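You operate a simulated robot arm through the tools that you are given. There is no shell and no other tool.

You run a simulated two-armed robot. Do the job below in one go: nothing can be reset, and whatever is moved stays where it is left.

Task
Pick up the short end roll from the top of the roll check bench with one hand, pass it to the other hand and put it on the deck of the cart.

Only the result counts: the job must be done as asked and must still hold three seconds after the hand-in. Knocking over, shifting, dropping, spilling or breaking anything else fails it.

Robot
Two 7-joint arms with two-finger parallel grippers on one trunk, on a base that drives. Base frame: it is fixed to the floor where the robot stands at the start and does not move with it; the origin is under the middle of the robot, x ahead of it, y to its left, z up; the surface under the hand at the start is at about z = 0.862. Readings come in m, degrees, newtons and seconds.
The left shoulder is at the start at [0.073, 0.182, 1.086], the right one opposite. With the tool pointing down near the work surface each hand reaches from about 0.3 to 0.76 m from the robot's upright axis, wherever it stands, measured 20 degrees to its own side. Places, roughly: deck of the cart [-1.1, 1.3, 0.7]; short end roll (6x6x18 cm) [0.5, 0.2, 0.9]. Payload 3.91 kg a hand.
The TCP of each hand is the grasp point between the finger pads, 0.03 m short of the fingertips. In the tool frame z runs along the fingers and y along their closing line. Largest opening 0.11 m; finger width 0.02, thickness 0.01; the body of the gripper, 0.048 by 0.112 m, starts 0.055 m behind the TCP.
Orientation is that of the tool frame in the base frame, as a unit quaternion [w, x, y, z]. With the fingers straight down and closing along the base's y, the tool's x points along the base's -x, its y along +y and its z along -z.

Tools
- The arms move only by the tool play_rows. It takes "left_steps", "right_steps" or both (then of equal length, played together; a hand with none holds still); each is a list that holds one entry, the list of rows, each a list of 7 numbers: the shift along the tool's x, y, z in m, then the turn, a rotation vector about the tool's x, y, z in degrees, then the finger opening in m, from 0 to 0.11. In form: [[[x, y, z, ax, ay, az, hand], ...]]. A call has 1 to 20 rows; each row is the pose to reach, as a shift and turn from the pose commanded when the call began, along the tool's axes at that moment. Rows are played at 5 a second. More than 0.05 m and 8.6 degrees between two rows, or a gripper value outside its range, and nothing of the call is played. Where a pose cannot be reached the arm comes as near as it can. A force on the tool above 40 N (or 10 N above the force at the start of the call, whichever is more), or a blocked arm, ends the call early, and 0.2 s more pass. Each finger travels about 0.072 m/s and halts on what it meets, pressing with about 32 N; the grip force reading is that of the motor and also rises with nothing between the fingers. The clock runs only during rows and for 0.2 s after the last one: add rows that repeat a pose to give the fingers time. It gives the time, the measured TCP pose, the force on the tool (base axes), the opening and the grip force at its end, in the units of the frame above (readings bear some noise), with the torque about the TCP (base axes, N m) and any sound that the robot's microphone picked up.
- Cameras (640 x 400 px; columns grow to the right, rows downward): "scene" is now at [0.2097, 0.0465, 1.2801]; the picture's right is [0.53, -0.85, 0.00], its down [-0.44, -0.27, -0.86] and it looks along [0.73, 0.45, -0.51] (base axes); focal length 293 px, centre (320, 200). "left" rides on the left gripper at [0.073, -0.017, -0.103] in its tool frame; the picture's right is [0.23, 0.97, 0.00], its down [-0.76, 0.18, -0.62] and it looks along [-0.61, 0.14, 0.78] (tool axes); focal length 222 px, centre (320, 200). "right" rides on the right gripper at [0.072, 0.017, -0.103] in its tool frame; the picture's right is [-0.23, 0.97, 0.00], its down [-0.76, -0.18, -0.62] and it looks along [-0.61, -0.14, 0.78] (tool axes); focal length 222 px, centre (320, 200). There is no depth. A picture from a camera that has moved, and an enlarged one, comes with that camera's place and axes in the base frame and with its lens.
- capture(camera): a new picture of that camera. No time passes.
- lift_body(by): slides the trunk up (or, below 0, down) by that many m; the arms and the scene camera ride with it, the base frame stays. It gives what a move gives, with no picture.
- roll_base(legs): drives the robot by 1 to 6 legs, each [ahead, left, turn to the left] in m, m and degrees, along the robot's own axes; the way and the turn of a leg run together, so that a leg with both is an arc; at most 1.5 m and 180 degrees a leg. The arms and the cameras ride along, it lands a little off, and it stops where it bumps. It gives what a move gives.
- aim_head(pan, tilt): turns the head with the scene camera to pan (to the left, within 80 degrees either way) and tilt (down, from -29 to 69), counted from straight ahead of the robot. It gives what a move gives.
- zoom(camera, box): a new picture of the part [left, top, right, bottom] of that camera's present view, enlarged. No time passes.
- finish_job(): hands the job in; it is judged then, once.

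Places have to be worked out from the pictures, the camera data and where the tool is seen. Open the grippers and draw the arms clear of the work before you hand the job in, unless the task says otherwise.

The tools are called after ">>>" by a JSON object that holds its "api" and its "payload". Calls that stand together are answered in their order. play_rows: Moves the arms, as the interface text tells. Its arguments: {"type":"object","properties":{"left_steps":{"type":"array","items":{"type":"array","items":{"type":"array","items":{"type":"number"}}}},"right_steps":{"type":"array","items":{"type":"array","items":{"type":"array","items":{"type":"number"}}}}},"required":[]} The other tools are called the same way: lift_body (by) slides the trunk up or down; roll_base (legs) drives the base; aim_head (pan, tilt) turns the head that bears the scene camera; capture (camera) takes a picture; zoom (camera, box) takes an enlarged picture of a part of a camera's view; finish_job () hands the job in.

At the start:

```text
time: 0.0
left_ee_pos: [0.4272, 0.3767, 1.1267]
left_orientation: [0.0, -0.001, 1.0, 0.0]
left_wrist_force: [-0.6, 0.0, 0.6]
left_moment: [-0.02, -0.03, 0.0]
left_gripper_width: 0.1099
left_finger_force: 0.1
right_ee_pos: [0.4835, 0.0046, 1.086]
right_orientation: [0.0, 0.0, 1.0, 0.0]
right_wrist_force: [0.4, 0.3, 0.1]
right_moment: [0.02, 0.01, -0.01]
right_gripper_width: 0.1101
right_finger_force: 0.1
trunk travel left (down, up): [-0.35, 0.164]
robot x, y, heading: [0.0005, -0.0023, -0.1]
head pan, tilt: [31.8, 30.8]
```

scene: 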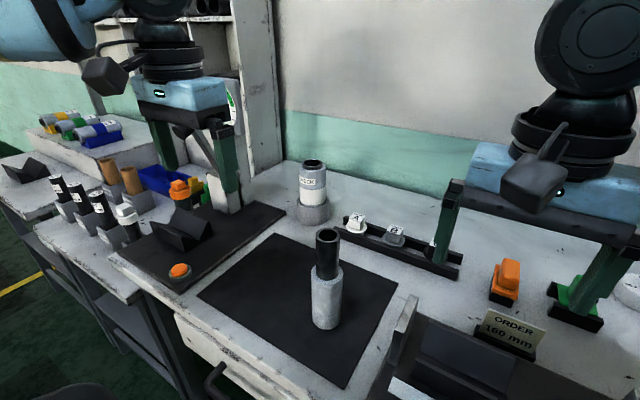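
right: 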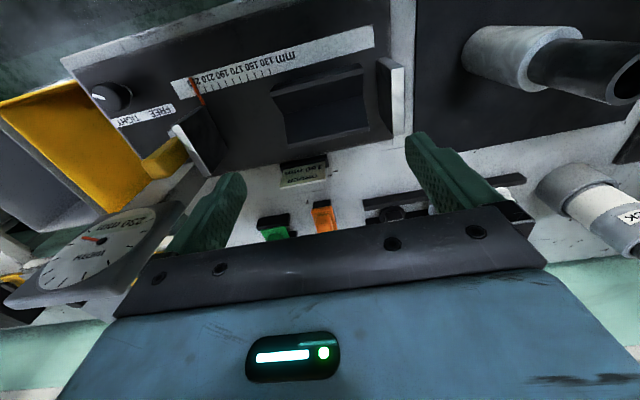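
left: 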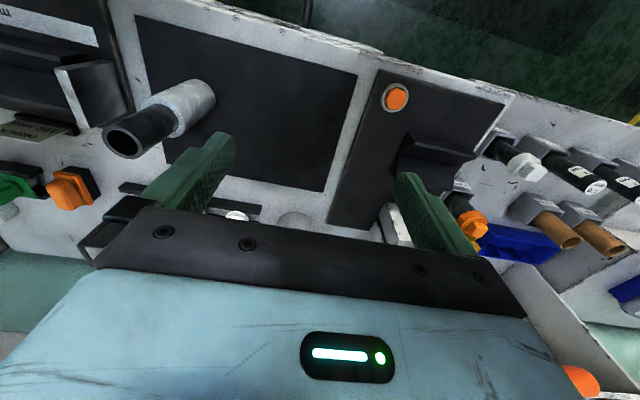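

The pictures show a grey-and-black upright roll on the dark mat near the bench front, and another one in a ring at the back. I zoom in to tell them apart before doing anything.

>>> {"api": "zoom", "payload": {"camera": "scene", "box": [240, 140, 440, 360]}}

>>> {"api": "zoom", "payload": {"camera": "scene", "box": [0, 100, 260, 300]}}

>>> {"api": "zoom", "payload": {"camera": "scene", "box": [340, 220, 640, 400]}}

```text
1.82 times, centred on (340, 250) of scene
camera zoom: at [0.2097, 0.0465, 1.2801], right [0.53, -0.85, 0.0], down [-0.44, -0.27, -0.86], along [0.73, 0.45, -0.51], focal length 533 px, centre (284, 109)
```

zoom: 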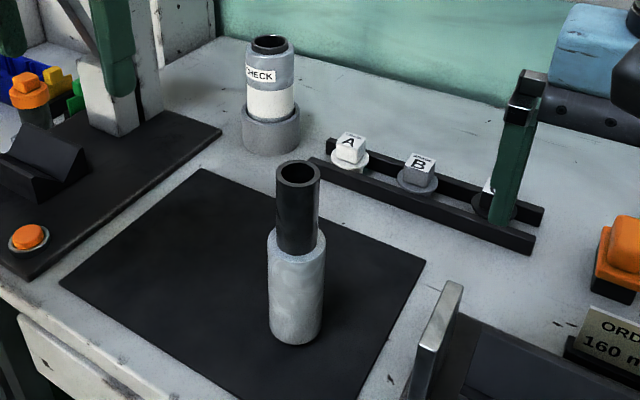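

```text
2.00 times, centred on (130, 200) of scene
camera zoom: at [0.2097, 0.0465, 1.2801], right [0.53, -0.85, 0.0], down [-0.44, -0.27, -0.86], along [0.73, 0.45, -0.51], focal length 586 px, centre (700, 200)
```

zoom: 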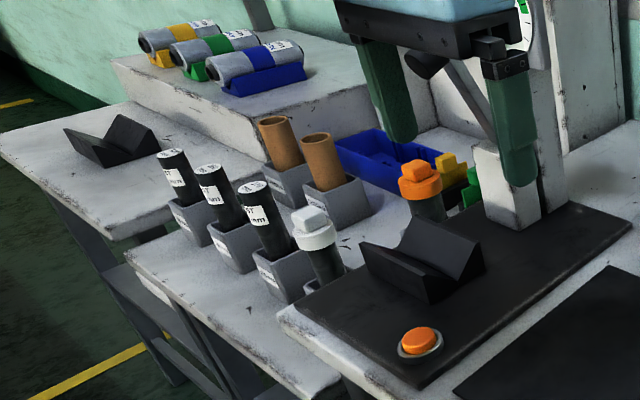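

```text
2.13 times, centred on (490, 310) of scene
camera zoom: at [0.2097, 0.0465, 1.2801], right [0.53, -0.85, 0.0], down [-0.44, -0.27, -0.86], along [0.73, 0.45, -0.51], focal length 625 px, centre (-43, -35)
```

zoom: 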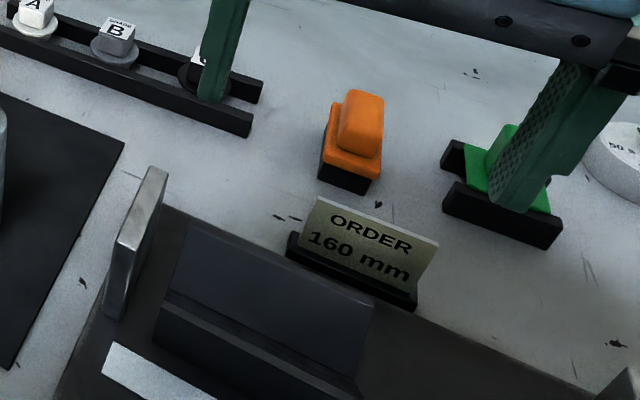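

The target is the grey-sleeved roll with the black core, standing on the mat at about (0.477, 0.198). Its sleeve is about 5 cm across up to z≈0.97, and the core top is at z≈1.044. Before moving anything I turn the head left to find the cart and the free floor.

>>> {"api": "aim_head", "payload": {"pan": 80, "tilt": 25}}

>>> {"api": "capture", "payload": {"camera": "scene"}}

>>> {"api": "aim_head", "payload": {"pan": -80, "tilt": 25}}

>>> {"api": "capture", "payload": {"camera": "scene"}}

>>> {"api": "aim_head", "payload": {"pan": 0, "tilt": 50}}

>>> {"api": "capture", "payload": {"camera": "scene"}}

```text
time: 1.2
left_ee_pos: [0.427, 0.3776, 1.1257]
left_orientation: [0.0, -0.001, 1.0, 0.0]
left_wrist_force: [-0.5, 0.4, 0.0]
left_moment: [0.01, 0.02, -0.02]
left_gripper_width: 0.1098
left_finger_force: 0.1
right_ee_pos: [0.4827, 0.0037, 1.087]
right_orientation: [0.0, 0.0, 1.0, 0.0]
right_wrist_force: [0.4, 0.8, -0.4]
right_moment: [-0.02, 0.03, 0.0]
right_gripper_width: 0.1101
right_finger_force: 0.0
trunk travel left (down, up): [-0.35, 0.164]
robot x, y, heading: [-0.001, 0.0021, -0.2]
head pan, tilt: [80.0, 25.0]
```

```text
taken
camera scene: at [0.1493, 0.0897, 1.2893], right [0.98, -0.17, 0.0], down [-0.07, -0.42, -0.91], along [0.16, 0.89, -0.42], focal length 293 px, centre (320, 200)
```

scene: 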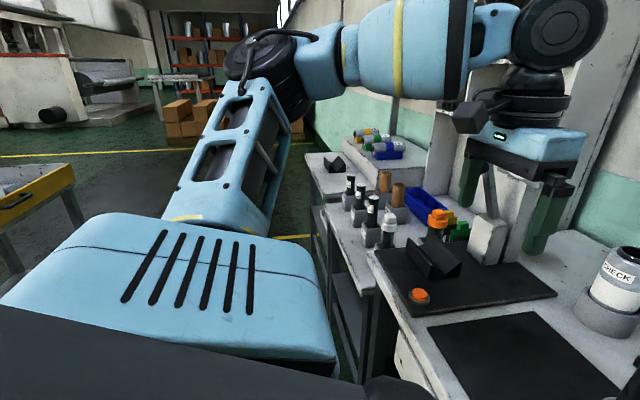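

```text
time: 3.6
left_ee_pos: [0.427, 0.3767, 1.126]
left_orientation: [-0.001, -0.001, 1.0, 0.0]
left_wrist_force: [0.6, -0.2, 0.8]
left_moment: [0.01, 0.02, 0.01]
left_gripper_width: 0.1097
left_finger_force: 0.0
right_ee_pos: [0.4848, 0.004, 1.0866]
right_orientation: [0.0, -0.001, 1.0, 0.0]
right_wrist_force: [-0.6, 0.3, -1.1]
right_moment: [-0.02, 0.03, 0.01]
right_gripper_width: 0.1102
right_finger_force: 0.1
trunk travel left (down, up): [-0.35, 0.164]
robot x, y, heading: [0.0014, -0.0009, -0.0]
head pan, tilt: [-80.0, 25.0]
```

```text
taken
camera scene: at [0.1492, -0.0917, 1.2893], right [-0.98, -0.17, 0.0], down [-0.07, 0.42, -0.91], along [0.16, -0.89, -0.42], focal length 293 px, centre (320, 200)
```

scene: 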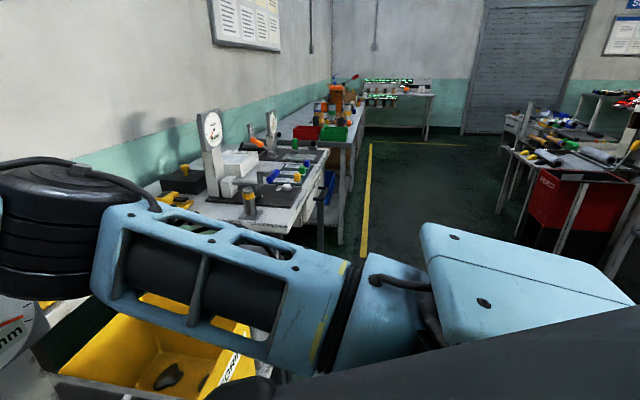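

```text
time: 5.2
left_ee_pos: [0.4285, 0.3769, 1.1259]
left_orientation: [0.0, -0.001, 1.0, 0.0]
left_wrist_force: [0.0, -0.1, 0.1]
left_moment: [-0.03, 0.0, 0.01]
left_gripper_width: 0.1101
left_finger_force: 0.0
right_ee_pos: [0.4834, 0.0037, 1.0858]
right_orientation: [0.0, 0.0, 1.0, 0.0]
right_wrist_force: [-0.3, 0.1, 0.2]
right_moment: [-0.01, 0.01, 0.01]
right_gripper_width: 0.11
right_finger_force: 0.0
trunk travel left (down, up): [-0.35, 0.164]
robot x, y, heading: [-0.0007, 0.0018, -0.0]
head pan, tilt: [0.0, 50.0]
```

```text
taken
camera scene: at [0.2102, -0.0011, 1.2518], right [0.0, -1.0, 0.0], down [-0.77, 0.0, -0.64], along [0.64, 0.0, -0.77], focal length 293 px, centre (320, 200)
```

scene: 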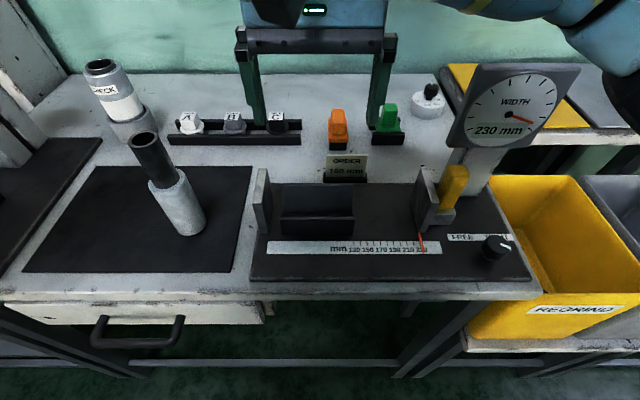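

The cart appears to be the yellow-rimmed thing at the far left. My plan is for the left hand to take the core from above and the right hand to take the sleeve from the side. First I draw the right hand back, up and to the right while the left hand moves to above the roll, staying clear of its top at 1.044.

>>> {"api": "play_rows", "payload": {"left_steps": [[[0, -0.01, -0.004, 0, 0, 0, 0.11], [-0.01, -0.04, -0.008, 0, 0, 0, 0.11], [-0.02, -0.08, -0.01, 0, 0, 0, 0.11], [-0.03, -0.12, -0.01, 0, 0, 0, 0.11], [-0.042, -0.155, -0.01, 0, 0, 0, 0.11], [-0.05, -0.179, -0.01, 0, 0, 0, 0.11], [-0.05, -0.179, -0.01, 0, 0, 0, 0.11]]], "right_steps": [[[0.02, -0.015, -0.03, 0, 0, 0, 0.11], [0.045, -0.04, -0.06, 0, 0, 0, 0.11], [0.07, -0.07, -0.08, 0, 0, 0, 0.11], [0.09, -0.09, -0.1, 0, 0, 0, 0.11], [0.11, -0.11, -0.1, 0, 0, 0, 0.11], [0.12, -0.12, -0.1, 0, 0, 0, 0.11], [0.12, -0.12, -0.1, 0, 0, 0, 0.11]]]}}

>>> {"api": "aim_head", "payload": {"pan": 25, "tilt": 35}}

>>> {"api": "capture", "payload": {"camera": "scene"}}

>>> {"api": "capture", "payload": {"camera": "left"}}

>>> {"api": "capture", "payload": {"camera": "right"}}

```text
time: 6.8
left_ee_pos: [0.4751, 0.1979, 1.1358]
left_orientation: [0.001, 0.0, 1.0, 0.0]
left_wrist_force: [-0.4, 0.0, 0.8]
left_moment: [0.0, -0.02, 0.02]
left_gripper_width: 0.1102
left_finger_force: 0.1
right_ee_pos: [0.3658, -0.1171, 1.1877]
right_orientation: [-0.006, 0.008, 1.0, 0.006]
right_wrist_force: [0.0, 0.8, 0.5]
right_moment: [-0.01, -0.01, 0.02]
right_gripper_width: 0.11
right_finger_force: 0.1
trunk travel left (down, up): [-0.35, 0.164]
robot x, y, heading: [0.0001, -0.0005, -0.1]
head pan, tilt: [0.0, 50.0]
```

```text
time: 7.6
left_ee_pos: [0.4762, 0.1982, 1.1365]
left_orientation: [0.0, -0.001, 1.0, 0.0]
left_wrist_force: [-0.1, 0.7, 0.6]
left_moment: [-0.01, 0.0, 0.03]
left_gripper_width: 0.1102
left_finger_force: 0.0
right_ee_pos: [0.363, -0.1141, 1.1848]
right_orientation: [0.002, 0.004, 1.0, -0.002]
right_wrist_force: [33.3, 34.6, -17.0]
right_moment: [-4.39, 2.03, -4.14]
right_gripper_width: 0.1102
right_finger_force: 0.1
trunk travel left (down, up): [-0.35, 0.164]
robot x, y, heading: [0.0031, 0.0009, -0.0]
head pan, tilt: [25.0, 35.0]
```

```text
taken
camera scene: at [0.2185, 0.0237, 1.2755], right [0.28, -0.96, 0.0], down [-0.53, -0.16, -0.83], along [0.8, 0.23, -0.55], focal length 293 px, centre (320, 200)
```

scene: 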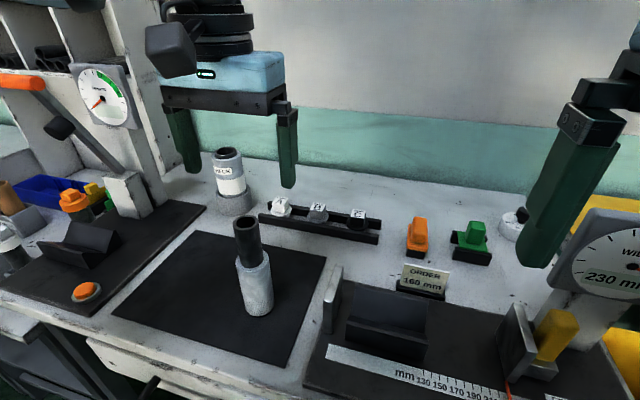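

```text
taken
camera left: at [0.4043, 0.1793, 1.2401], right [-0.23, 0.97, 0.0], down [0.76, 0.18, 0.62], along [0.61, 0.14, -0.78], focal length 222 px, centre (320, 200)
```

left: 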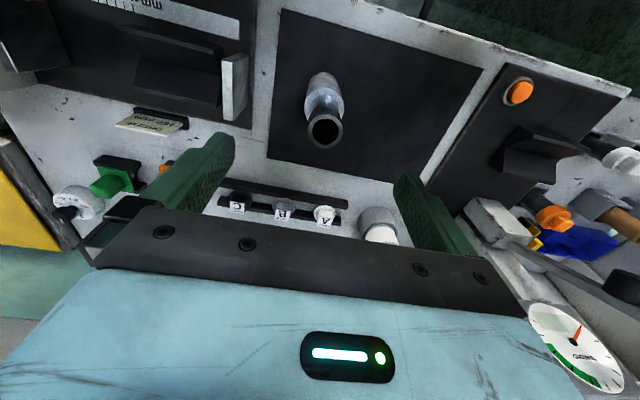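

```text
taken
camera right: at [0.2912, -0.0957, 1.2874], right [0.24, 0.97, 0.0], down [0.76, -0.18, 0.63], along [0.61, -0.15, -0.78], focal length 222 px, centre (320, 200)
```

right: 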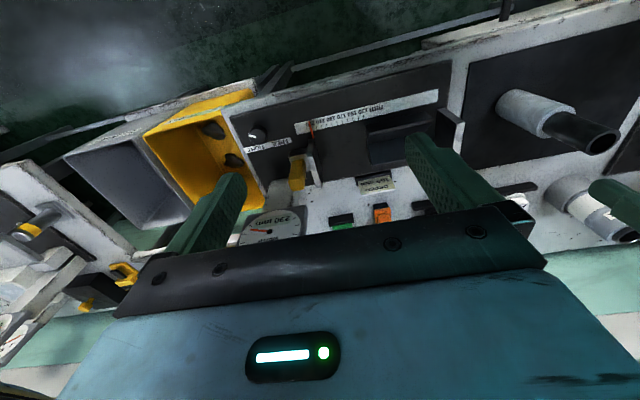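

The left TCP projects right over the roll. The head turn has pressed the camera head against the right hand though (33 N on its wrist), so I move the right hand forward, right and down, away from the head, and zoom in on the roll.

>>> {"api": "play_rows", "payload": {"right_steps": [[[-0.02, -0.03, 0.01, 0, 0, 0, 0.11], [-0.04, -0.06, 0.02, 0, 0, 0, 0.11], [-0.05, -0.08, 0.02, 0, 0, 0, 0.11], [-0.05, -0.08, 0.02, 0, 0, 0, 0.11]]]}}

>>> {"api": "zoom", "payload": {"camera": "left", "box": [260, 40, 400, 180]}}

>>> {"api": "zoom", "payload": {"camera": "scene", "box": [180, 180, 330, 340]}}

```text
time: 8.6
left_ee_pos: [0.4755, 0.1987, 1.136]
left_orientation: [0.001, -0.001, 1.0, 0.0]
left_wrist_force: [0.3, -0.4, -0.1]
left_moment: [-0.01, -0.02, 0.04]
left_gripper_width: 0.1101
left_finger_force: 0.0
right_ee_pos: [0.4143, -0.1971, 1.1676]
right_orientation: [0.0, 0.0, 1.0, 0.0]
right_wrist_force: [0.2, 0.1, 0.1]
right_moment: [-0.02, 0.03, 0.01]
right_gripper_width: 0.11
right_finger_force: 0.1
trunk travel left (down, up): [-0.35, 0.164]
robot x, y, heading: [0.0035, -0.0021, -0.1]
head pan, tilt: [25.0, 35.0]
```

```text
2.86 times, centred on (330, 110) of left
camera zoom: at [0.4042, 0.18, 1.24], right [-0.23, 0.97, 0.0], down [0.76, 0.18, 0.62], along [0.61, 0.14, -0.78], focal length 635 px, centre (291, 457)
```

zoom: 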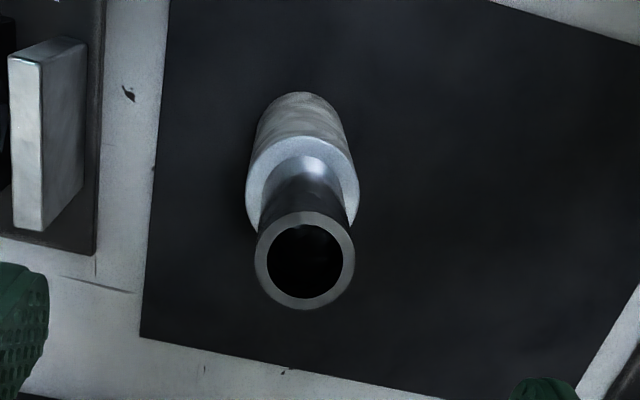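

```text
2.50 times, centred on (255, 260) of scene
camera zoom: at [0.2131, 0.0365, 1.2735], right [0.42, -0.91, 0.0], down [-0.52, -0.24, -0.82], along [0.74, 0.35, -0.57], focal length 732 px, centre (482, 50)
```

zoom: 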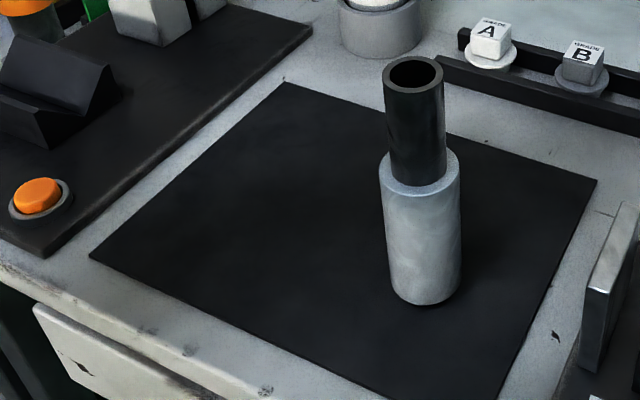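

The core-top ring gives the roll axis at (0.479, 0.201), with a core about 3.2 cm across and the sleeve top at z≈0.970. I lower the left hand with open fingers to TCP z≈1.012, so the tips stay just above the sleeve.

>>> {"api": "play_rows", "payload": {"left_steps": [[[-0.003, 0.003, 0.01, 0, 0, 0, 0.11], [-0.003, 0.003, 0.03, 0, 0, 0, 0.11], [-0.003, 0.003, 0.055, 0, 0, 0, 0.11], [-0.003, 0.003, 0.08, 0, 0, 0, 0.11], [-0.003, 0.003, 0.1, 0, 0, 0, 0.11], [-0.003, 0.003, 0.115, 0, 0, 0, 0.11], [-0.003, 0.003, 0.124, 0, 0, 0, 0.11], [-0.003, 0.003, 0.124, 0, 0, 0, 0.11]]]}}

>>> {"api": "capture", "payload": {"camera": "left"}}

>>> {"api": "capture", "payload": {"camera": "scene"}}

```text
time: 10.4
left_ee_pos: [0.4791, 0.2012, 1.0118]
left_orientation: [0.0, -0.001, 1.0, 0.0]
left_wrist_force: [0.1, -0.1, -0.1]
left_moment: [0.0, 0.01, 0.01]
left_gripper_width: 0.11
left_finger_force: 0.0
right_ee_pos: [0.4138, -0.197, 1.1666]
right_orientation: [0.0, 0.0, 1.0, 0.0]
right_wrist_force: [-0.1, 1.0, 0.9]
right_moment: [0.05, 0.01, 0.0]
right_gripper_width: 0.1101
right_finger_force: 0.1
trunk travel left (down, up): [-0.35, 0.164]
robot x, y, heading: [0.0017, 0.0004, 0.2]
head pan, tilt: [25.0, 35.0]
```

```text
taken
camera left: at [0.4072, 0.1832, 1.1159], right [-0.23, 0.97, 0.0], down [0.76, 0.18, 0.62], along [0.61, 0.14, -0.78], focal length 222 px, centre (320, 200)
```

left: 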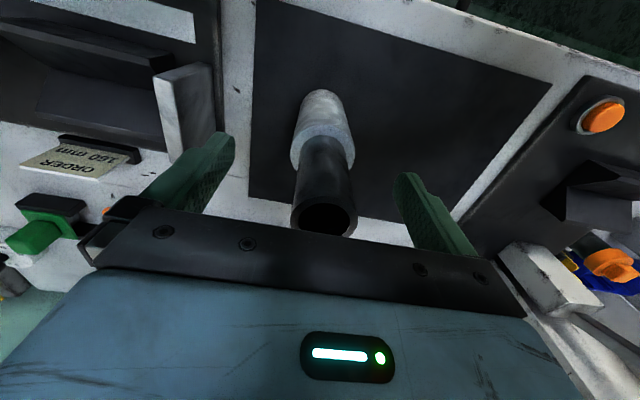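

```text
taken
camera scene: at [0.2129, 0.0362, 1.2736], right [0.42, -0.91, 0.0], down [-0.52, -0.24, -0.82], along [0.74, 0.35, -0.57], focal length 293 px, centre (320, 200)
```

scene: 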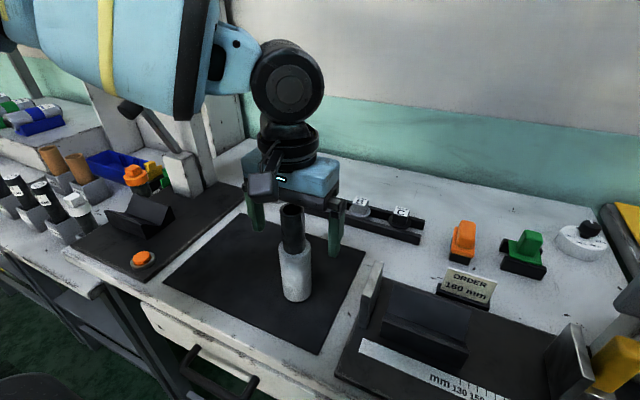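

The core sits between the open fingers with no contact force. I close the left hand on it.

>>> {"api": "play_rows", "payload": {"left_steps": [[[0, 0, 0, 0, 0, 0, 0.08], [0, 0, 0, 0, 0, 0, 0.05], [0, 0, 0, 0, 0, 0, 0.03], [0, 0, 0, 0, 0, 0, 0.01], [0, 0, 0, 0, 0, 0, 0.0], [0, 0, 0, 0, 0, 0, 0.0], [0, 0, 0, 0, 0, 0, 0.0], [0, 0, 0, 0, 0, 0, 0.0]]]}}

>>> {"api": "capture", "payload": {"camera": "left"}}

```text
time: 12.2
left_ee_pos: [0.4776, 0.2029, 1.012]
left_orientation: [0.001, -0.001, 1.0, -0.001]
left_wrist_force: [-0.2, 1.7, 0.6]
left_moment: [0.31, -0.05, 0.07]
left_gripper_width: 0.0328
left_finger_force: 31.6
right_ee_pos: [0.4144, -0.1962, 1.1662]
right_orientation: [0.0, 0.0, 1.0, 0.0]
right_wrist_force: [-0.5, -0.6, -0.3]
right_moment: [-0.01, 0.01, 0.0]
right_gripper_width: 0.1102
right_finger_force: 0.0
trunk travel left (down, up): [-0.35, 0.164]
robot x, y, heading: [0.0005, 0.001, 0.1]
head pan, tilt: [25.0, 35.0]
```

```text
taken
camera left: at [0.4072, 0.1834, 1.116], right [-0.23, 0.97, 0.0], down [0.76, 0.18, 0.62], along [0.61, 0.14, -0.78], focal length 222 px, centre (320, 200)
```

left: 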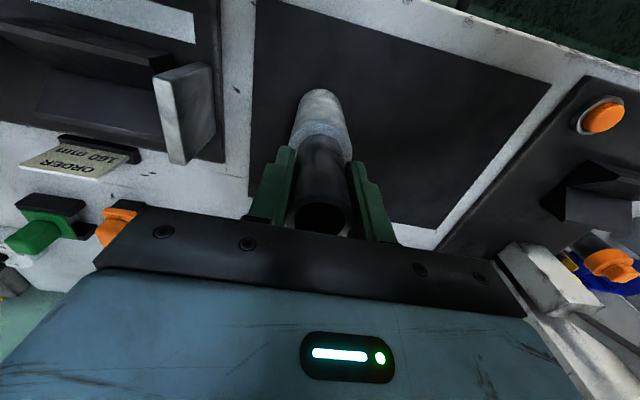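

The grip holds on the core at 3.28 cm with 31.6 N. I lift slowly a few centimetres and read the weight.

>>> {"api": "play_rows", "payload": {"left_steps": [[[0, 0, -0.005, 0, 0, 0, 0.0], [0, 0, -0.015, 0, 0, 0, 0.0], [0, 0, -0.03, 0, 0, 0, 0.0], [0, 0, -0.045, 0, 0, 0, 0.0], [0, 0, -0.05, 0, 0, 0, 0.0], [0, 0, -0.05, 0, 0, 0, 0.0]]]}}

>>> {"api": "capture", "payload": {"camera": "scene"}}

>>> {"api": "capture", "payload": {"camera": "left"}}

```text
time: 13.6
left_ee_pos: [0.4812, 0.2009, 1.062]
left_orientation: [-0.001, -0.001, 1.0, 0.0]
left_wrist_force: [0.4, 0.0, -3.9]
left_moment: [0.01, 0.01, 0.0]
left_gripper_width: 0.0326
left_finger_force: 31.8
right_ee_pos: [0.4148, -0.1963, 1.166]
right_orientation: [0.0, 0.0, 1.0, 0.0]
right_wrist_force: [0.1, 0.2, 0.7]
right_moment: [0.01, 0.03, 0.02]
right_gripper_width: 0.11
right_finger_force: 0.1
trunk travel left (down, up): [-0.35, 0.164]
robot x, y, heading: [-0.0009, -0.0037, 0.1]
head pan, tilt: [25.0, 35.0]
```

```text
taken
camera scene: at [0.2133, 0.0363, 1.2735], right [0.42, -0.91, 0.0], down [-0.52, -0.24, -0.82], along [0.74, 0.35, -0.57], focal length 293 px, centre (320, 200)
```

scene: 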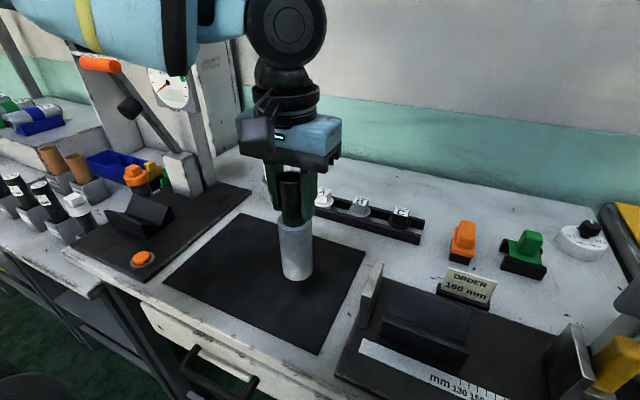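

```text
taken
camera left: at [0.4093, 0.1833, 1.166], right [-0.23, 0.97, 0.0], down [0.76, 0.18, 0.62], along [0.61, 0.14, -0.78], focal length 222 px, centre (320, 200)
```

left: 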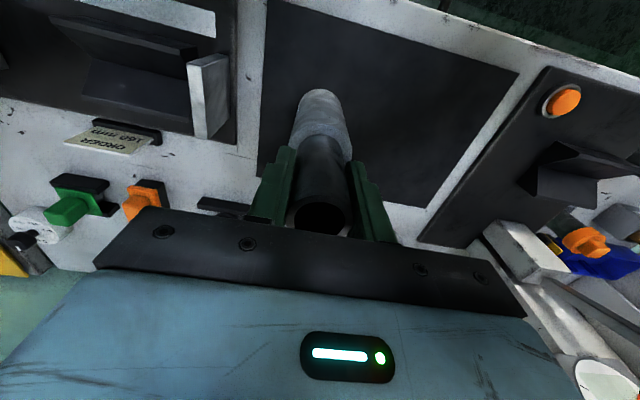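

The reading of about 3.9 N shows the whole roll has lifted cleanly, sleeve included. I raise it well clear of the bench before backing away.

>>> {"api": "play_rows", "payload": {"left_steps": [[[0, 0, -0.015, 0, 0, 0, 0.0], [0, 0, -0.035, 0, 0, 0, 0.0], [0, 0, -0.055, 0, 0, 0, 0.0], [0, 0, -0.075, 0, 0, 0, 0.0], [0, 0, -0.095, 0, 0, 0, 0.0], [0, 0, -0.115, 0, 0, 0, 0.0], [0, 0, -0.13, 0, 0, 0, 0.0], [0, 0, -0.14, 0, 0, 0, 0.0], [0, 0, -0.14, 0, 0, 0, 0.0]]]}}

>>> {"api": "capture", "payload": {"camera": "scene"}}

```text
time: 15.6
left_ee_pos: [0.4799, 0.2033, 1.2035]
left_orientation: [0.0, 0.0, 1.0, 0.0]
left_wrist_force: [0.1, -0.5, -2.9]
left_moment: [-0.01, -0.01, 0.0]
left_gripper_width: 0.0327
left_finger_force: 32.1
right_ee_pos: [0.4139, -0.1975, 1.1666]
right_orientation: [0.0, 0.0, 1.0, 0.0]
right_wrist_force: [-0.7, -0.3, 0.4]
right_moment: [0.0, -0.04, 0.0]
right_gripper_width: 0.1101
right_finger_force: 0.0
trunk travel left (down, up): [-0.35, 0.164]
robot x, y, heading: [-0.0011, -0.0022, -0.0]
head pan, tilt: [25.0, 35.0]
```

```text
taken
camera scene: at [0.2132, 0.0363, 1.2735], right [0.42, -0.91, 0.0], down [-0.52, -0.24, -0.82], along [0.74, 0.35, -0.57], focal length 293 px, centre (320, 200)
```

scene: 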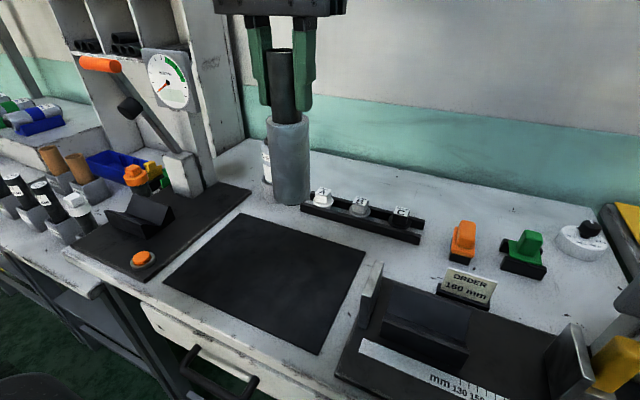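

The roll hangs at TCP z≈1.20, well above everything on the bench. I back the robot straight off by 0.4 m to get free air for the hand-over.

>>> {"api": "roll_base", "payload": {"legs": [[-0.4, 0, 0]]}}

>>> {"api": "aim_head", "payload": {"pan": 80, "tilt": 30}}

>>> {"api": "capture", "payload": {"camera": "scene"}}

```text
time: 18.1
left_ee_pos: [0.0831, 0.2013, 1.2035]
left_orientation: [0.0, 0.001, 1.0, 0.0]
left_wrist_force: [-1.3, 0.1, -4.1]
left_moment: [0.01, 0.0, 0.0]
left_gripper_width: 0.0325
left_finger_force: 31.8
right_ee_pos: [0.0151, -0.1977, 1.1667]
right_orientation: [0.0, 0.002, 1.0, 0.0]
right_wrist_force: [-0.9, -0.7, -0.3]
right_moment: [-0.01, -0.02, 0.02]
right_gripper_width: 0.1101
right_finger_force: 0.2
trunk travel left (down, up): [-0.35, 0.164]
robot x, y, heading: [-0.3962, -0.0, -0.2]
head pan, tilt: [25.0, 35.0]
```

```text
time: 19.4
left_ee_pos: [0.0836, 0.2015, 1.2029]
left_orientation: [0.0, 0.001, 1.0, 0.001]
left_wrist_force: [-0.3, -0.9, -4.3]
left_moment: [-0.03, 0.01, 0.01]
left_gripper_width: 0.0327
left_finger_force: 32.1
right_ee_pos: [0.0155, -0.1966, 1.1661]
right_orientation: [0.0, 0.002, 1.0, 0.0]
right_wrist_force: [-0.4, 0.1, 0.4]
right_moment: [0.01, 0.0, -0.02]
right_gripper_width: 0.1102
right_finger_force: 0.1
trunk travel left (down, up): [-0.35, 0.164]
robot x, y, heading: [-0.3979, 0.002, -0.2]
head pan, tilt: [80.0, 30.0]
```

```text
taken
camera scene: at [-0.2484, 0.0883, 1.2813], right [0.98, -0.18, 0.0], down [-0.09, -0.49, -0.87], along [0.15, 0.85, -0.5], focal length 293 px, centre (320, 200)
```

scene: 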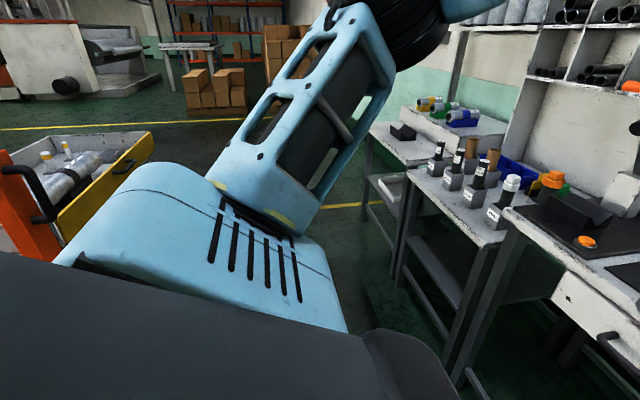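

Now the cart shows at left, with orange ends, a yellow side board and some clear rolls lying on it. I zoom in on it.

>>> {"api": "zoom", "payload": {"camera": "scene", "box": [0, 110, 170, 260]}}

```text
2.67 times, centred on (85, 185) of scene
camera zoom: at [-0.2484, 0.0883, 1.2813], right [0.98, -0.18, 0.0], down [-0.09, -0.49, -0.87], along [0.15, 0.85, -0.5], focal length 781 px, centre (947, 240)
```

zoom: 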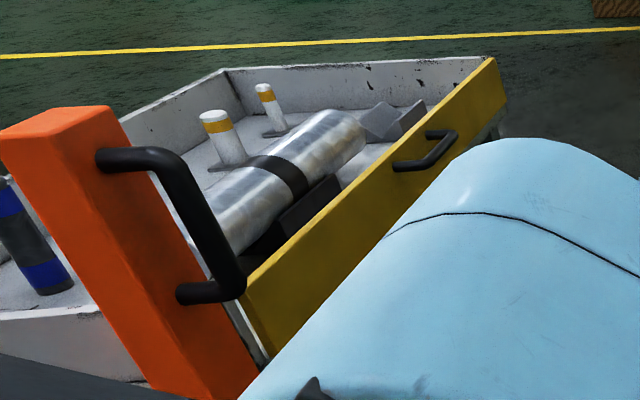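

The cart's yellow board runs along y at about x≈-0.87, from y≈0.94 to 1.78, and the deck lies behind it. I turn the robot left on the spot, where the arms stay well off the tables, to view the cart from the front.

>>> {"api": "roll_base", "payload": {"legs": [[0, 0, 90]]}}

>>> {"api": "aim_head", "payload": {"pan": 40, "tilt": 25}}

>>> {"api": "capture", "payload": {"camera": "scene"}}

>>> {"api": "aim_head", "payload": {"pan": 75, "tilt": 25}}

>>> {"api": "capture", "payload": {"camera": "scene"}}

```text
time: 23.6
left_ee_pos: [-0.6083, 0.4777, 1.2037]
left_orientation: [0.0, 0.713, -0.701, 0.0]
left_wrist_force: [0.4, -1.1, -4.8]
left_moment: [-0.01, -0.03, 0.01]
left_gripper_width: 0.0323
left_finger_force: 31.8
right_ee_pos: [-0.2077, 0.4194, 1.1664]
right_orientation: [0.0, 0.713, -0.702, 0.0]
right_wrist_force: [-0.4, 1.1, 0.8]
right_moment: [0.01, -0.02, -0.04]
right_gripper_width: 0.11
right_finger_force: 0.2
trunk travel left (down, up): [-0.35, 0.164]
robot x, y, heading: [-0.3968, -0.0014, 90.9]
head pan, tilt: [80.0, 30.0]
```

```text
time: 24.7
left_ee_pos: [-0.6075, 0.478, 1.2034]
left_orientation: [0.0, 0.713, -0.701, 0.0]
left_wrist_force: [0.7, 0.3, -3.4]
left_moment: [-0.02, 0.03, 0.0]
left_gripper_width: 0.0327
left_finger_force: 32.1
right_ee_pos: [-0.2082, 0.4174, 1.1664]
right_orientation: [-0.001, 0.712, -0.702, 0.0]
right_wrist_force: [-0.6, 0.0, -0.4]
right_moment: [0.05, 0.02, -0.02]
right_gripper_width: 0.1102
right_finger_force: 0.2
trunk travel left (down, up): [-0.35, 0.164]
robot x, y, heading: [-0.394, -0.0012, 90.9]
head pan, tilt: [40.0, 25.0]
```

```text
taken
camera scene: at [-0.4593, 0.2013, 1.2893], right [0.76, 0.66, 0.0], down [0.28, -0.32, -0.91], along [-0.59, 0.68, -0.42], focal length 293 px, centre (320, 200)
```

scene: 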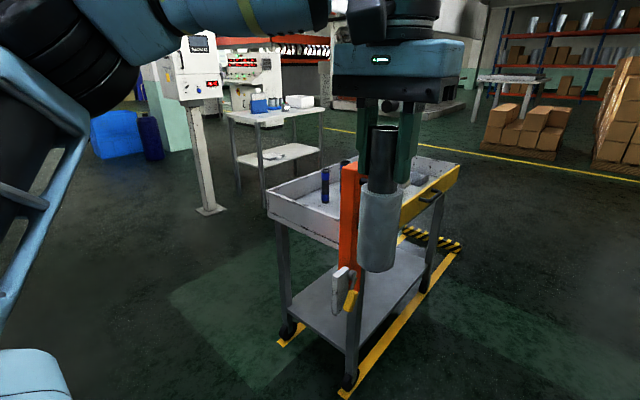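

```text
time: 25.7
left_ee_pos: [-0.6089, 0.4775, 1.2024]
left_orientation: [-0.001, 0.713, -0.701, 0.0]
left_wrist_force: [-0.2, -0.1, -3.3]
left_moment: [-0.07, -0.02, -0.01]
left_gripper_width: 0.0324
left_finger_force: 32.1
right_ee_pos: [-0.2089, 0.4194, 1.1659]
right_orientation: [0.0, 0.713, -0.701, 0.001]
right_wrist_force: [-0.5, 0.5, 0.3]
right_moment: [0.01, -0.03, 0.0]
right_gripper_width: 0.1099
right_finger_force: 0.1
trunk travel left (down, up): [-0.35, 0.164]
robot x, y, heading: [-0.3986, -0.0009, 90.8]
head pan, tilt: [75.0, 25.0]
```

```text
taken
camera scene: at [-0.4882, 0.1542, 1.2893], right [0.24, 0.97, 0.0], down [0.41, -0.1, -0.91], along [-0.88, 0.22, -0.42], focal length 293 px, centre (320, 200)
```

scene: 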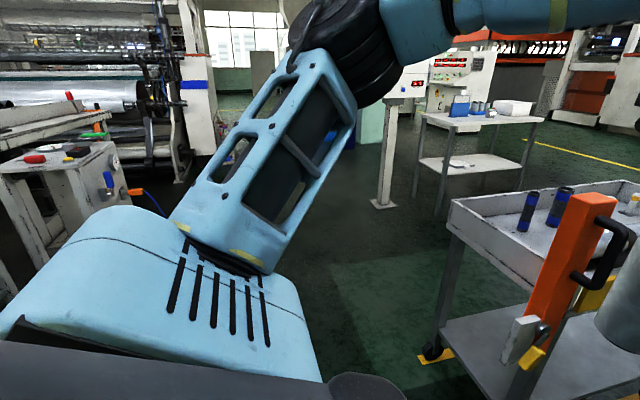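

The cart is a walled trolley on castors, with a gate on its +x side and an orange post at its south-east corner. I drive along its gate side, keeping about x≈-0.27 between the tables and the cart, and then turn to face it.

>>> {"api": "roll_base", "payload": {"legs": [[1.3, -0.13, 0]]}}

>>> {"api": "aim_head", "payload": {"pan": 70, "tilt": 35}}

>>> {"api": "capture", "payload": {"camera": "scene"}}

```text
time: 32.2
left_ee_pos: [-0.4981, 1.7705, 1.2046]
left_orientation: [0.0, 0.712, -0.702, 0.0]
left_wrist_force: [0.0, -0.4, -5.0]
left_moment: [-0.03, 0.03, -0.02]
left_gripper_width: 0.0327
left_finger_force: 32.3
right_ee_pos: [-0.0978, 1.7105, 1.167]
right_orientation: [0.0, 0.712, -0.702, 0.0]
right_wrist_force: [0.1, -0.7, -0.1]
right_moment: [-0.01, 0.01, 0.01]
right_gripper_width: 0.1101
right_finger_force: 0.1
trunk travel left (down, up): [-0.35, 0.164]
robot x, y, heading: [-0.2904, 1.2935, 90.9]
head pan, tilt: [75.0, 25.0]
```

```text
time: 33.0
left_ee_pos: [-0.4967, 1.7711, 1.2031]
left_orientation: [0.0, 0.713, -0.701, 0.001]
left_wrist_force: [0.2, -0.2, -5.0]
left_moment: [-0.02, -0.03, -0.01]
left_gripper_width: 0.0326
left_finger_force: 32.0
right_ee_pos: [-0.0977, 1.7097, 1.1668]
right_orientation: [0.0, 0.711, -0.703, 0.0]
right_wrist_force: [0.1, 0.2, -0.1]
right_moment: [0.01, 0.0, 0.01]
right_gripper_width: 0.1099
right_finger_force: 0.0
trunk travel left (down, up): [-0.35, 0.164]
robot x, y, heading: [-0.2904, 1.2956, 90.7]
head pan, tilt: [70.0, 35.0]
```

```text
taken
camera scene: at [-0.3727, 1.4529, 1.2736], right [0.33, 0.94, 0.0], down [0.54, -0.19, -0.82], along [-0.77, 0.27, -0.57], focal length 293 px, centre (320, 200)
```

scene: 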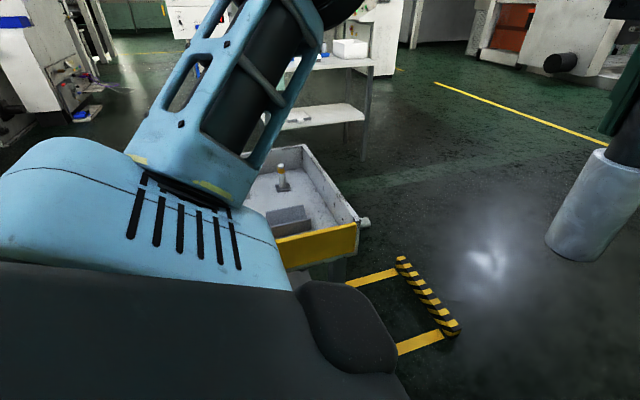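

The left elbow is near the cart side, so I shift 0.1 m to the right before turning left to face the cart.

>>> {"api": "roll_base", "payload": {"legs": [[0, -0.1, 0], [0, 0, 89]]}}

>>> {"api": "aim_head", "payload": {"pan": 0, "tilt": 35}}

>>> {"api": "capture", "payload": {"camera": "scene"}}

>>> {"api": "capture", "payload": {"camera": "right"}}

>>> {"api": "capture", "payload": {"camera": "left"}}

```text
time: 38.3
left_ee_pos: [-0.6671, 1.087, 1.2029]
left_orientation: [0.0, 1.0, 0.005, 0.0]
left_wrist_force: [-0.2, 0.5, -3.5]
left_moment: [-0.03, 0.01, 0.0]
left_gripper_width: 0.0326
left_finger_force: 31.7
right_ee_pos: [-0.6057, 1.487, 1.1655]
right_orientation: [0.0, 1.0, 0.005, 0.0]
right_wrist_force: [0.8, -0.2, -0.2]
right_moment: [-0.04, 0.03, 0.01]
right_gripper_width: 0.1098
right_finger_force: 0.1
trunk travel left (down, up): [-0.35, 0.164]
robot x, y, heading: [-0.1876, 1.294, -179.5]
head pan, tilt: [70.0, 35.0]
```

```text
time: 39.7
left_ee_pos: [-0.6661, 1.0868, 1.2034]
left_orientation: [0.0, 1.0, 0.005, 0.0]
left_wrist_force: [-0.8, 1.0, -3.9]
left_moment: [0.02, -0.02, 0.02]
left_gripper_width: 0.0325
left_finger_force: 31.4
right_ee_pos: [-0.6051, 1.4863, 1.1667]
right_orientation: [-0.001, 1.0, 0.004, 0.0]
right_wrist_force: [-0.4, 0.8, -0.8]
right_moment: [-0.01, -0.02, 0.0]
right_gripper_width: 0.1099
right_finger_force: 0.1
trunk travel left (down, up): [-0.35, 0.164]
robot x, y, heading: [-0.1903, 1.2919, -179.3]
head pan, tilt: [0.0, 35.0]
```

```text
taken
camera scene: at [-0.4073, 1.2907, 1.2735], right [-0.01, 1.0, 0.0], down [0.57, 0.01, -0.82], along [-0.82, -0.01, -0.57], focal length 293 px, centre (320, 200)
```

scene: 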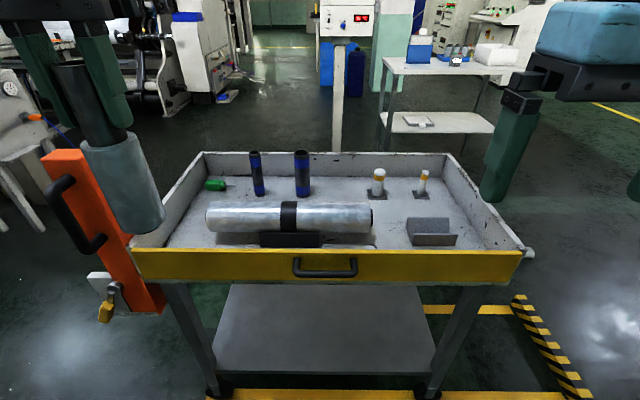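

```text
taken
camera right: at [-0.5322, 1.4716, 1.2698], right [-0.22, -0.98, 0.0], down [-0.76, 0.17, 0.62], along [-0.61, 0.14, -0.78], focal length 222 px, centre (320, 200)
```

right: 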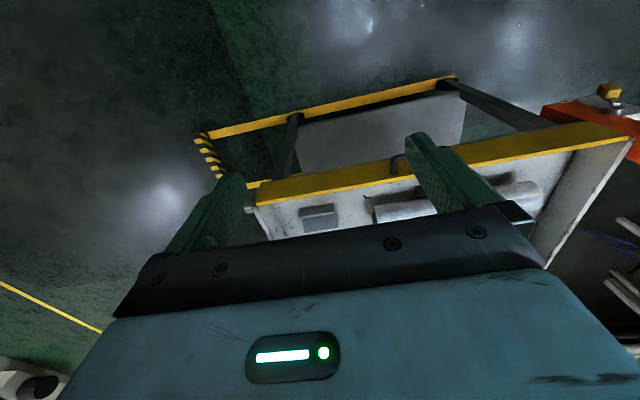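

```text
taken
camera left: at [-0.5943, 1.1032, 1.3071], right [0.24, -0.97, 0.0], down [-0.76, -0.19, 0.62], along [-0.61, -0.15, -0.78], focal length 222 px, centre (320, 200)
```

left: 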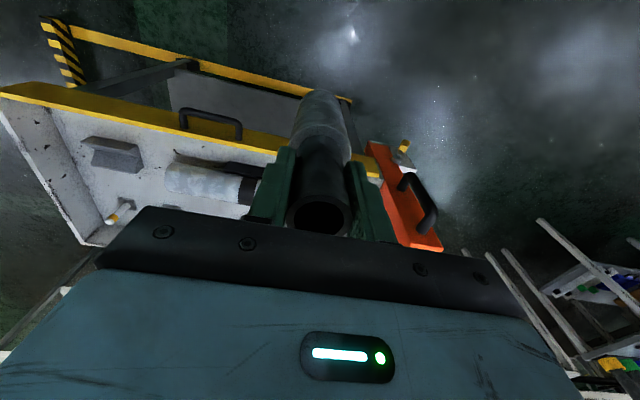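

I now have a clear view down onto the deck, so I zoom in to measure the free space, the walls and the items.

>>> {"api": "zoom", "payload": {"camera": "scene", "box": [120, 130, 340, 290]}}

>>> {"api": "zoom", "payload": {"camera": "scene", "box": [320, 130, 540, 290]}}

```text
2.50 times, centred on (230, 210) of scene
camera zoom: at [-0.4073, 1.2907, 1.2735], right [-0.01, 1.0, 0.0], down [0.57, 0.01, -0.82], along [-0.82, -0.01, -0.57], focal length 732 px, centre (545, 175)
```

zoom: 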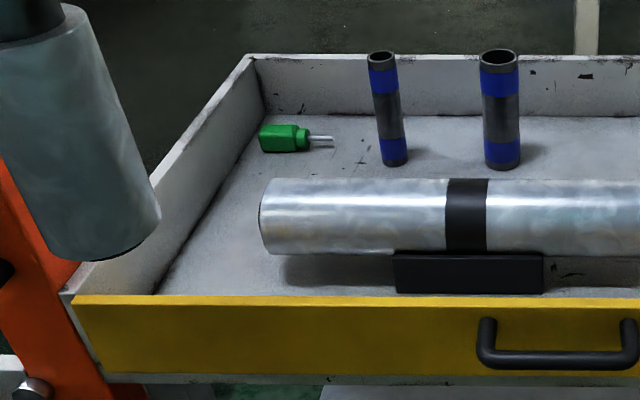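

```text
2.50 times, centred on (430, 210) of scene
camera zoom: at [-0.4073, 1.2907, 1.2735], right [-0.01, 1.0, 0.0], down [0.57, 0.01, -0.82], along [-0.82, -0.01, -0.57], focal length 732 px, centre (45, 175)
```

zoom: 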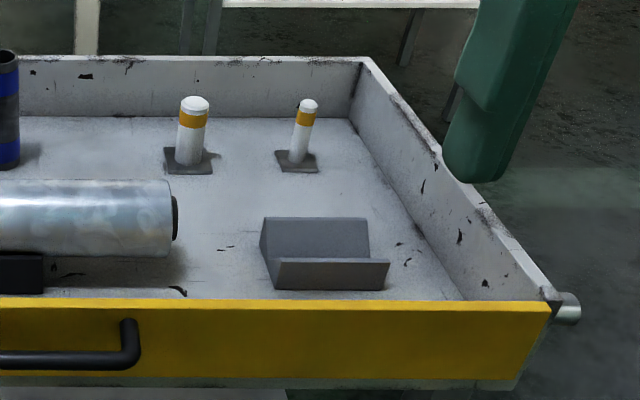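

The deck lies at about x -0.88 to -1.32, y 0.89 to 1.72, z≈0.735, with walls up to about 0.82. The most open spot is around (-1.23, 1.345), between the blue-banded tube and the first peg. I start the hand-over by tilting the right hand to point forward and down while moving it ahead, clear of the left hand.

>>> {"api": "play_rows", "payload": {"right_steps": [[[-0.02, -0.004, 0.0075, 0, -8, 0, 0.11], [-0.04, -0.008, 0.015, 0, -16, 0, 0.11], [-0.06, -0.012, 0.0225, 0, -24, 0, 0.11], [-0.08, -0.016, 0.03, 0, -32, 0, 0.11], [-0.1, -0.02, 0.0375, 0, -40, 0, 0.11], [-0.12, -0.024, 0.045, 0, -48, 0, 0.11], [-0.14, -0.028, 0.0525, 0, -55, 0, 0.11], [-0.16, -0.03, 0.06, 0, -60, 0, 0.11], [-0.16, -0.03, 0.06, 0, -60, 0, 0.11]]]}}

>>> {"api": "capture", "payload": {"camera": "scene"}}

>>> {"api": "capture", "payload": {"camera": "right"}}

```text
time: 41.7
left_ee_pos: [-0.6655, 1.0864, 1.204]
left_orientation: [-0.001, 1.0, 0.005, 0.0]
left_wrist_force: [0.2, -0.2, -4.5]
left_moment: [-0.01, 0.0, -0.03]
left_gripper_width: 0.0327
left_finger_force: 32.5
right_ee_pos: [-0.7646, 1.5155, 1.1094]
right_orientation: [0.002, 0.865, 0.005, -0.501]
right_wrist_force: [-0.8, 0.3, 0.2]
right_moment: [0.01, -0.03, 0.02]
right_gripper_width: 0.11
right_finger_force: 0.1
trunk travel left (down, up): [-0.35, 0.164]
robot x, y, heading: [-0.1859, 1.2942, -179.2]
head pan, tilt: [0.0, 35.0]
```

```text
taken
camera scene: at [-0.407, 1.2908, 1.2736], right [-0.01, 1.0, 0.0], down [0.57, 0.01, -0.82], along [-0.82, -0.01, -0.57], focal length 293 px, centre (320, 200)
```

scene: 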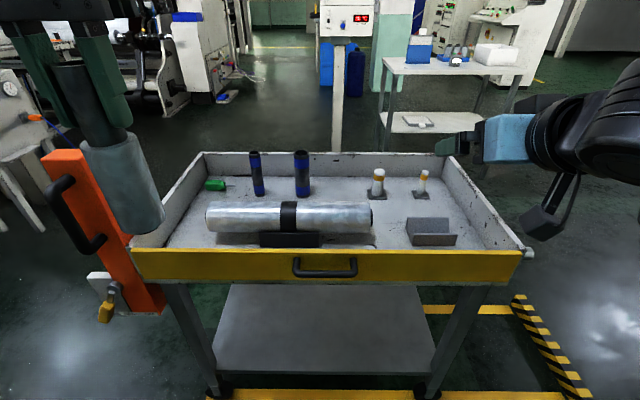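

```text
taken
camera right: at [-0.6378, 1.5015, 1.0971], right [-0.1, -0.97, 0.2], down [0.16, 0.18, 0.97], along [-0.98, 0.13, 0.14], focal length 222 px, centre (320, 200)
```

right: 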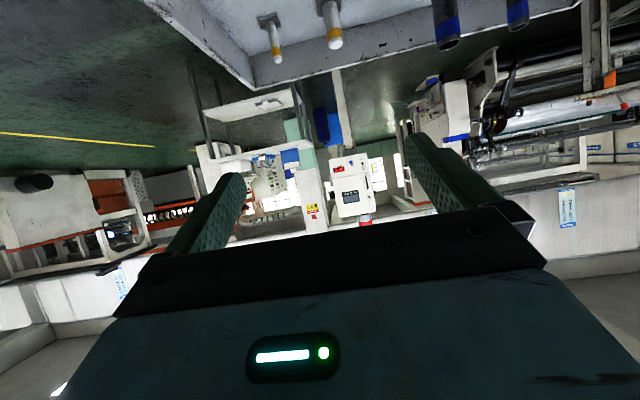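

The right hand reached its pose exactly, pointing 30° below horizontal with its camera underneath. Now the left hand brings the hanging roll to the meeting point in front of the robot, about 0.64 m ahead on the centre line at TCP z≈1.17.

>>> {"api": "play_rows", "payload": {"left_steps": [[[-0.018, -0.01, 0.0, 0, 0, 0, 0.0], [-0.04, -0.03, 0.004, 0, 0, 0, 0.0], [-0.06, -0.055, 0.008, 0, 0, 0, 0.0], [-0.08, -0.08, 0.014, 0, 0, 0, 0.0], [-0.1, -0.105, 0.02, 0, 0, 0, 0.0], [-0.12, -0.13, 0.026, 0, 0, 0, 0.0], [-0.14, -0.155, 0.03, 0, 0, 0, 0.0], [-0.152, -0.178, 0.034, 0, 0, 0, 0.0], [-0.16, -0.195, 0.034, 0, 0, 0, 0.0], [-0.161, -0.2, 0.034, 0, 0, 0, 0.0], [-0.161, -0.2, 0.034, 0, 0, 0, 0.0]]]}}

>>> {"api": "capture", "payload": {"camera": "scene"}}

```text
time: 44.1
left_ee_pos: [-0.7046, 1.1028, 1.1433]
left_orientation: [0.0, 1.0, 0.006, 0.0]
left_wrist_force: [0.8, 0.5, -4.1]
left_moment: [0.0, -0.02, 0.0]
left_gripper_width: 0.0327
left_finger_force: 32.0
left hand out of reach, approached as far as the arm can: row 1, 2, 3, 4, 5, 6, 7, 8, 9, 10, 11
right_ee_pos: [-0.7644, 1.5162, 1.1084]
right_orientation: [0.002, 0.866, 0.004, -0.499]
right_wrist_force: [0.0, 0.5, 0.3]
right_moment: [-0.02, -0.02, 0.0]
right_gripper_width: 0.1103
right_finger_force: 0.0
trunk travel left (down, up): [-0.35, 0.164]
robot x, y, heading: [-0.1889, 1.2908, -179.4]
head pan, tilt: [0.0, 35.0]
```

```text
taken
camera scene: at [-0.4073, 1.2908, 1.2735], right [-0.01, 1.0, 0.0], down [0.57, 0.01, -0.82], along [-0.82, -0.01, -0.57], focal length 293 px, centre (320, 200)
```

scene: 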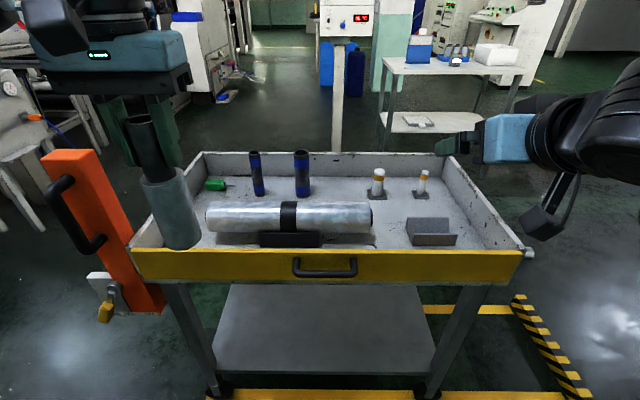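

The left arm couldn't reach that far at this height and stopped at (0.52, 0.19) ahead and left of the robot, with the roll still secure. I play one zero-shift row to see which pose now counts as commanded, since I need to lower the hand to gain reach.

>>> {"api": "play_rows", "payload": {"left_steps": [[[0, 0, 0, 0, 0, 0, 0.0]]]}}

```text
time: 44.5
left_ee_pos: [-0.7045, 1.1028, 1.1423]
left_orientation: [0.0, 1.0, 0.005, 0.0]
left_wrist_force: [-0.4, -0.4, -3.3]
left_moment: [0.02, 0.01, -0.04]
left_gripper_width: 0.0324
left_finger_force: 31.3
right_ee_pos: [-0.7651, 1.5155, 1.108]
right_orientation: [0.002, 0.867, 0.005, -0.499]
right_wrist_force: [-0.6, 1.3, 0.1]
right_moment: [0.03, 0.01, -0.01]
right_gripper_width: 0.11
right_finger_force: 0.2
trunk travel left (down, up): [-0.35, 0.164]
robot x, y, heading: [-0.1846, 1.2934, -179.5]
head pan, tilt: [0.0, 35.0]
```

The commanded pose is the one actually reached. I lower the left hand to z≈1.03 first, since the roll's bottom stays above the gate height and in front of it, and then slide it to the centre line.

>>> {"api": "play_rows", "payload": {"left_steps": [[[0, 0, 0.02, 0, 0, 0, 0.0], [0, -0.005, 0.045, 0, 0, 0, 0.0], [-0.005, -0.015, 0.07, 0, 0, 0, 0.0], [-0.01, -0.03, 0.09, 0, 0, 0, 0.0], [-0.015, -0.05, 0.105, 0, 0, 0, 0.0], [-0.022, -0.075, 0.113, 0, 0, 0, 0.0], [-0.03, -0.1, 0.113, 0, 0, 0, 0.0], [-0.038, -0.125, 0.113, 0, 0, 0, 0.0], [-0.045, -0.148, 0.113, 0, 0, 0, 0.0], [-0.052, -0.165, 0.113, 0, 0, 0, 0.0], [-0.052, -0.168, 0.113, 0, 0, 0, 0.0], [-0.052, -0.168, 0.113, 0, 0, 0, 0.0]]]}}

>>> {"api": "capture", "payload": {"camera": "scene"}}

```text
time: 47.1
left_ee_pos: [-0.7223, 1.1214, 1.0463]
left_orientation: [0.0, 1.0, 0.007, 0.001]
left_wrist_force: [-0.5, -0.8, -4.2]
left_moment: [-0.02, -0.01, 0.0]
left_gripper_width: 0.0328
left_finger_force: 32.2
left hand out of reach, approached as far as the arm can: row 4, 5, 6, 7, 8, 9, 10, 11, 12
right_ee_pos: [-0.7646, 1.5169, 1.1083]
right_orientation: [0.002, 0.866, 0.004, -0.499]
right_wrist_force: [-1.0, -0.8, 0.6]
right_moment: [-0.03, -0.02, 0.01]
right_gripper_width: 0.1104
right_finger_force: 0.1
trunk travel left (down, up): [-0.35, 0.164]
robot x, y, heading: [-0.1905, 1.2973, -179.4]
head pan, tilt: [0.0, 35.0]
```

```text
taken
camera scene: at [-0.4073, 1.2908, 1.2735], right [-0.01, 1.0, 0.0], down [0.57, 0.01, -0.82], along [-0.82, -0.01, -0.57], focal length 293 px, centre (320, 200)
```

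scene: 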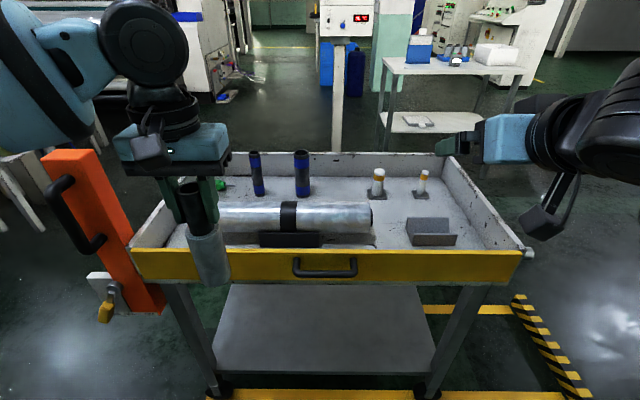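

Reach seems limited when the left hand moves forward and inward together. I pull it back a little while moving inward, to about (0.46, 0.08) in the robot frame, and see how far it goes.

>>> {"api": "play_rows", "payload": {"left_steps": [[[0.02, 0, 0, 0, 0, 0, 0.0], [0.04, -0.01, 0, 0, 0, 0, 0.0], [0.06, -0.025, 0, 0, 0, 0, 0.0], [0.07, -0.045, 0, 0, 0, 0, 0.0], [0.075, -0.065, 0, 0, 0, 0, 0.0], [0.075, -0.09, 0, 0, 0, 0, 0.0], [0.075, -0.09, 0, 0, 0, 0, 0.0]]]}}

```text
time: 48.7
left_ee_pos: [-0.6488, 1.1629, 1.0415]
left_orientation: [0.001, 1.0, 0.006, 0.001]
left_wrist_force: [0.6, -0.1, -4.2]
left_moment: [0.01, -0.01, -0.02]
left_gripper_width: 0.0325
left_finger_force: 32.3
left hand out of reach, approached as far as the arm can: row 5, 6, 7
right_ee_pos: [-0.7633, 1.516, 1.1083]
right_orientation: [0.003, 0.866, 0.005, -0.5]
right_wrist_force: [0.5, -0.2, 0.6]
right_moment: [-0.01, 0.03, -0.02]
right_gripper_width: 0.1097
right_finger_force: 0.0
trunk travel left (down, up): [-0.35, 0.164]
robot x, y, heading: [-0.1873, 1.2907, -179.6]
head pan, tilt: [0.0, 35.0]
```

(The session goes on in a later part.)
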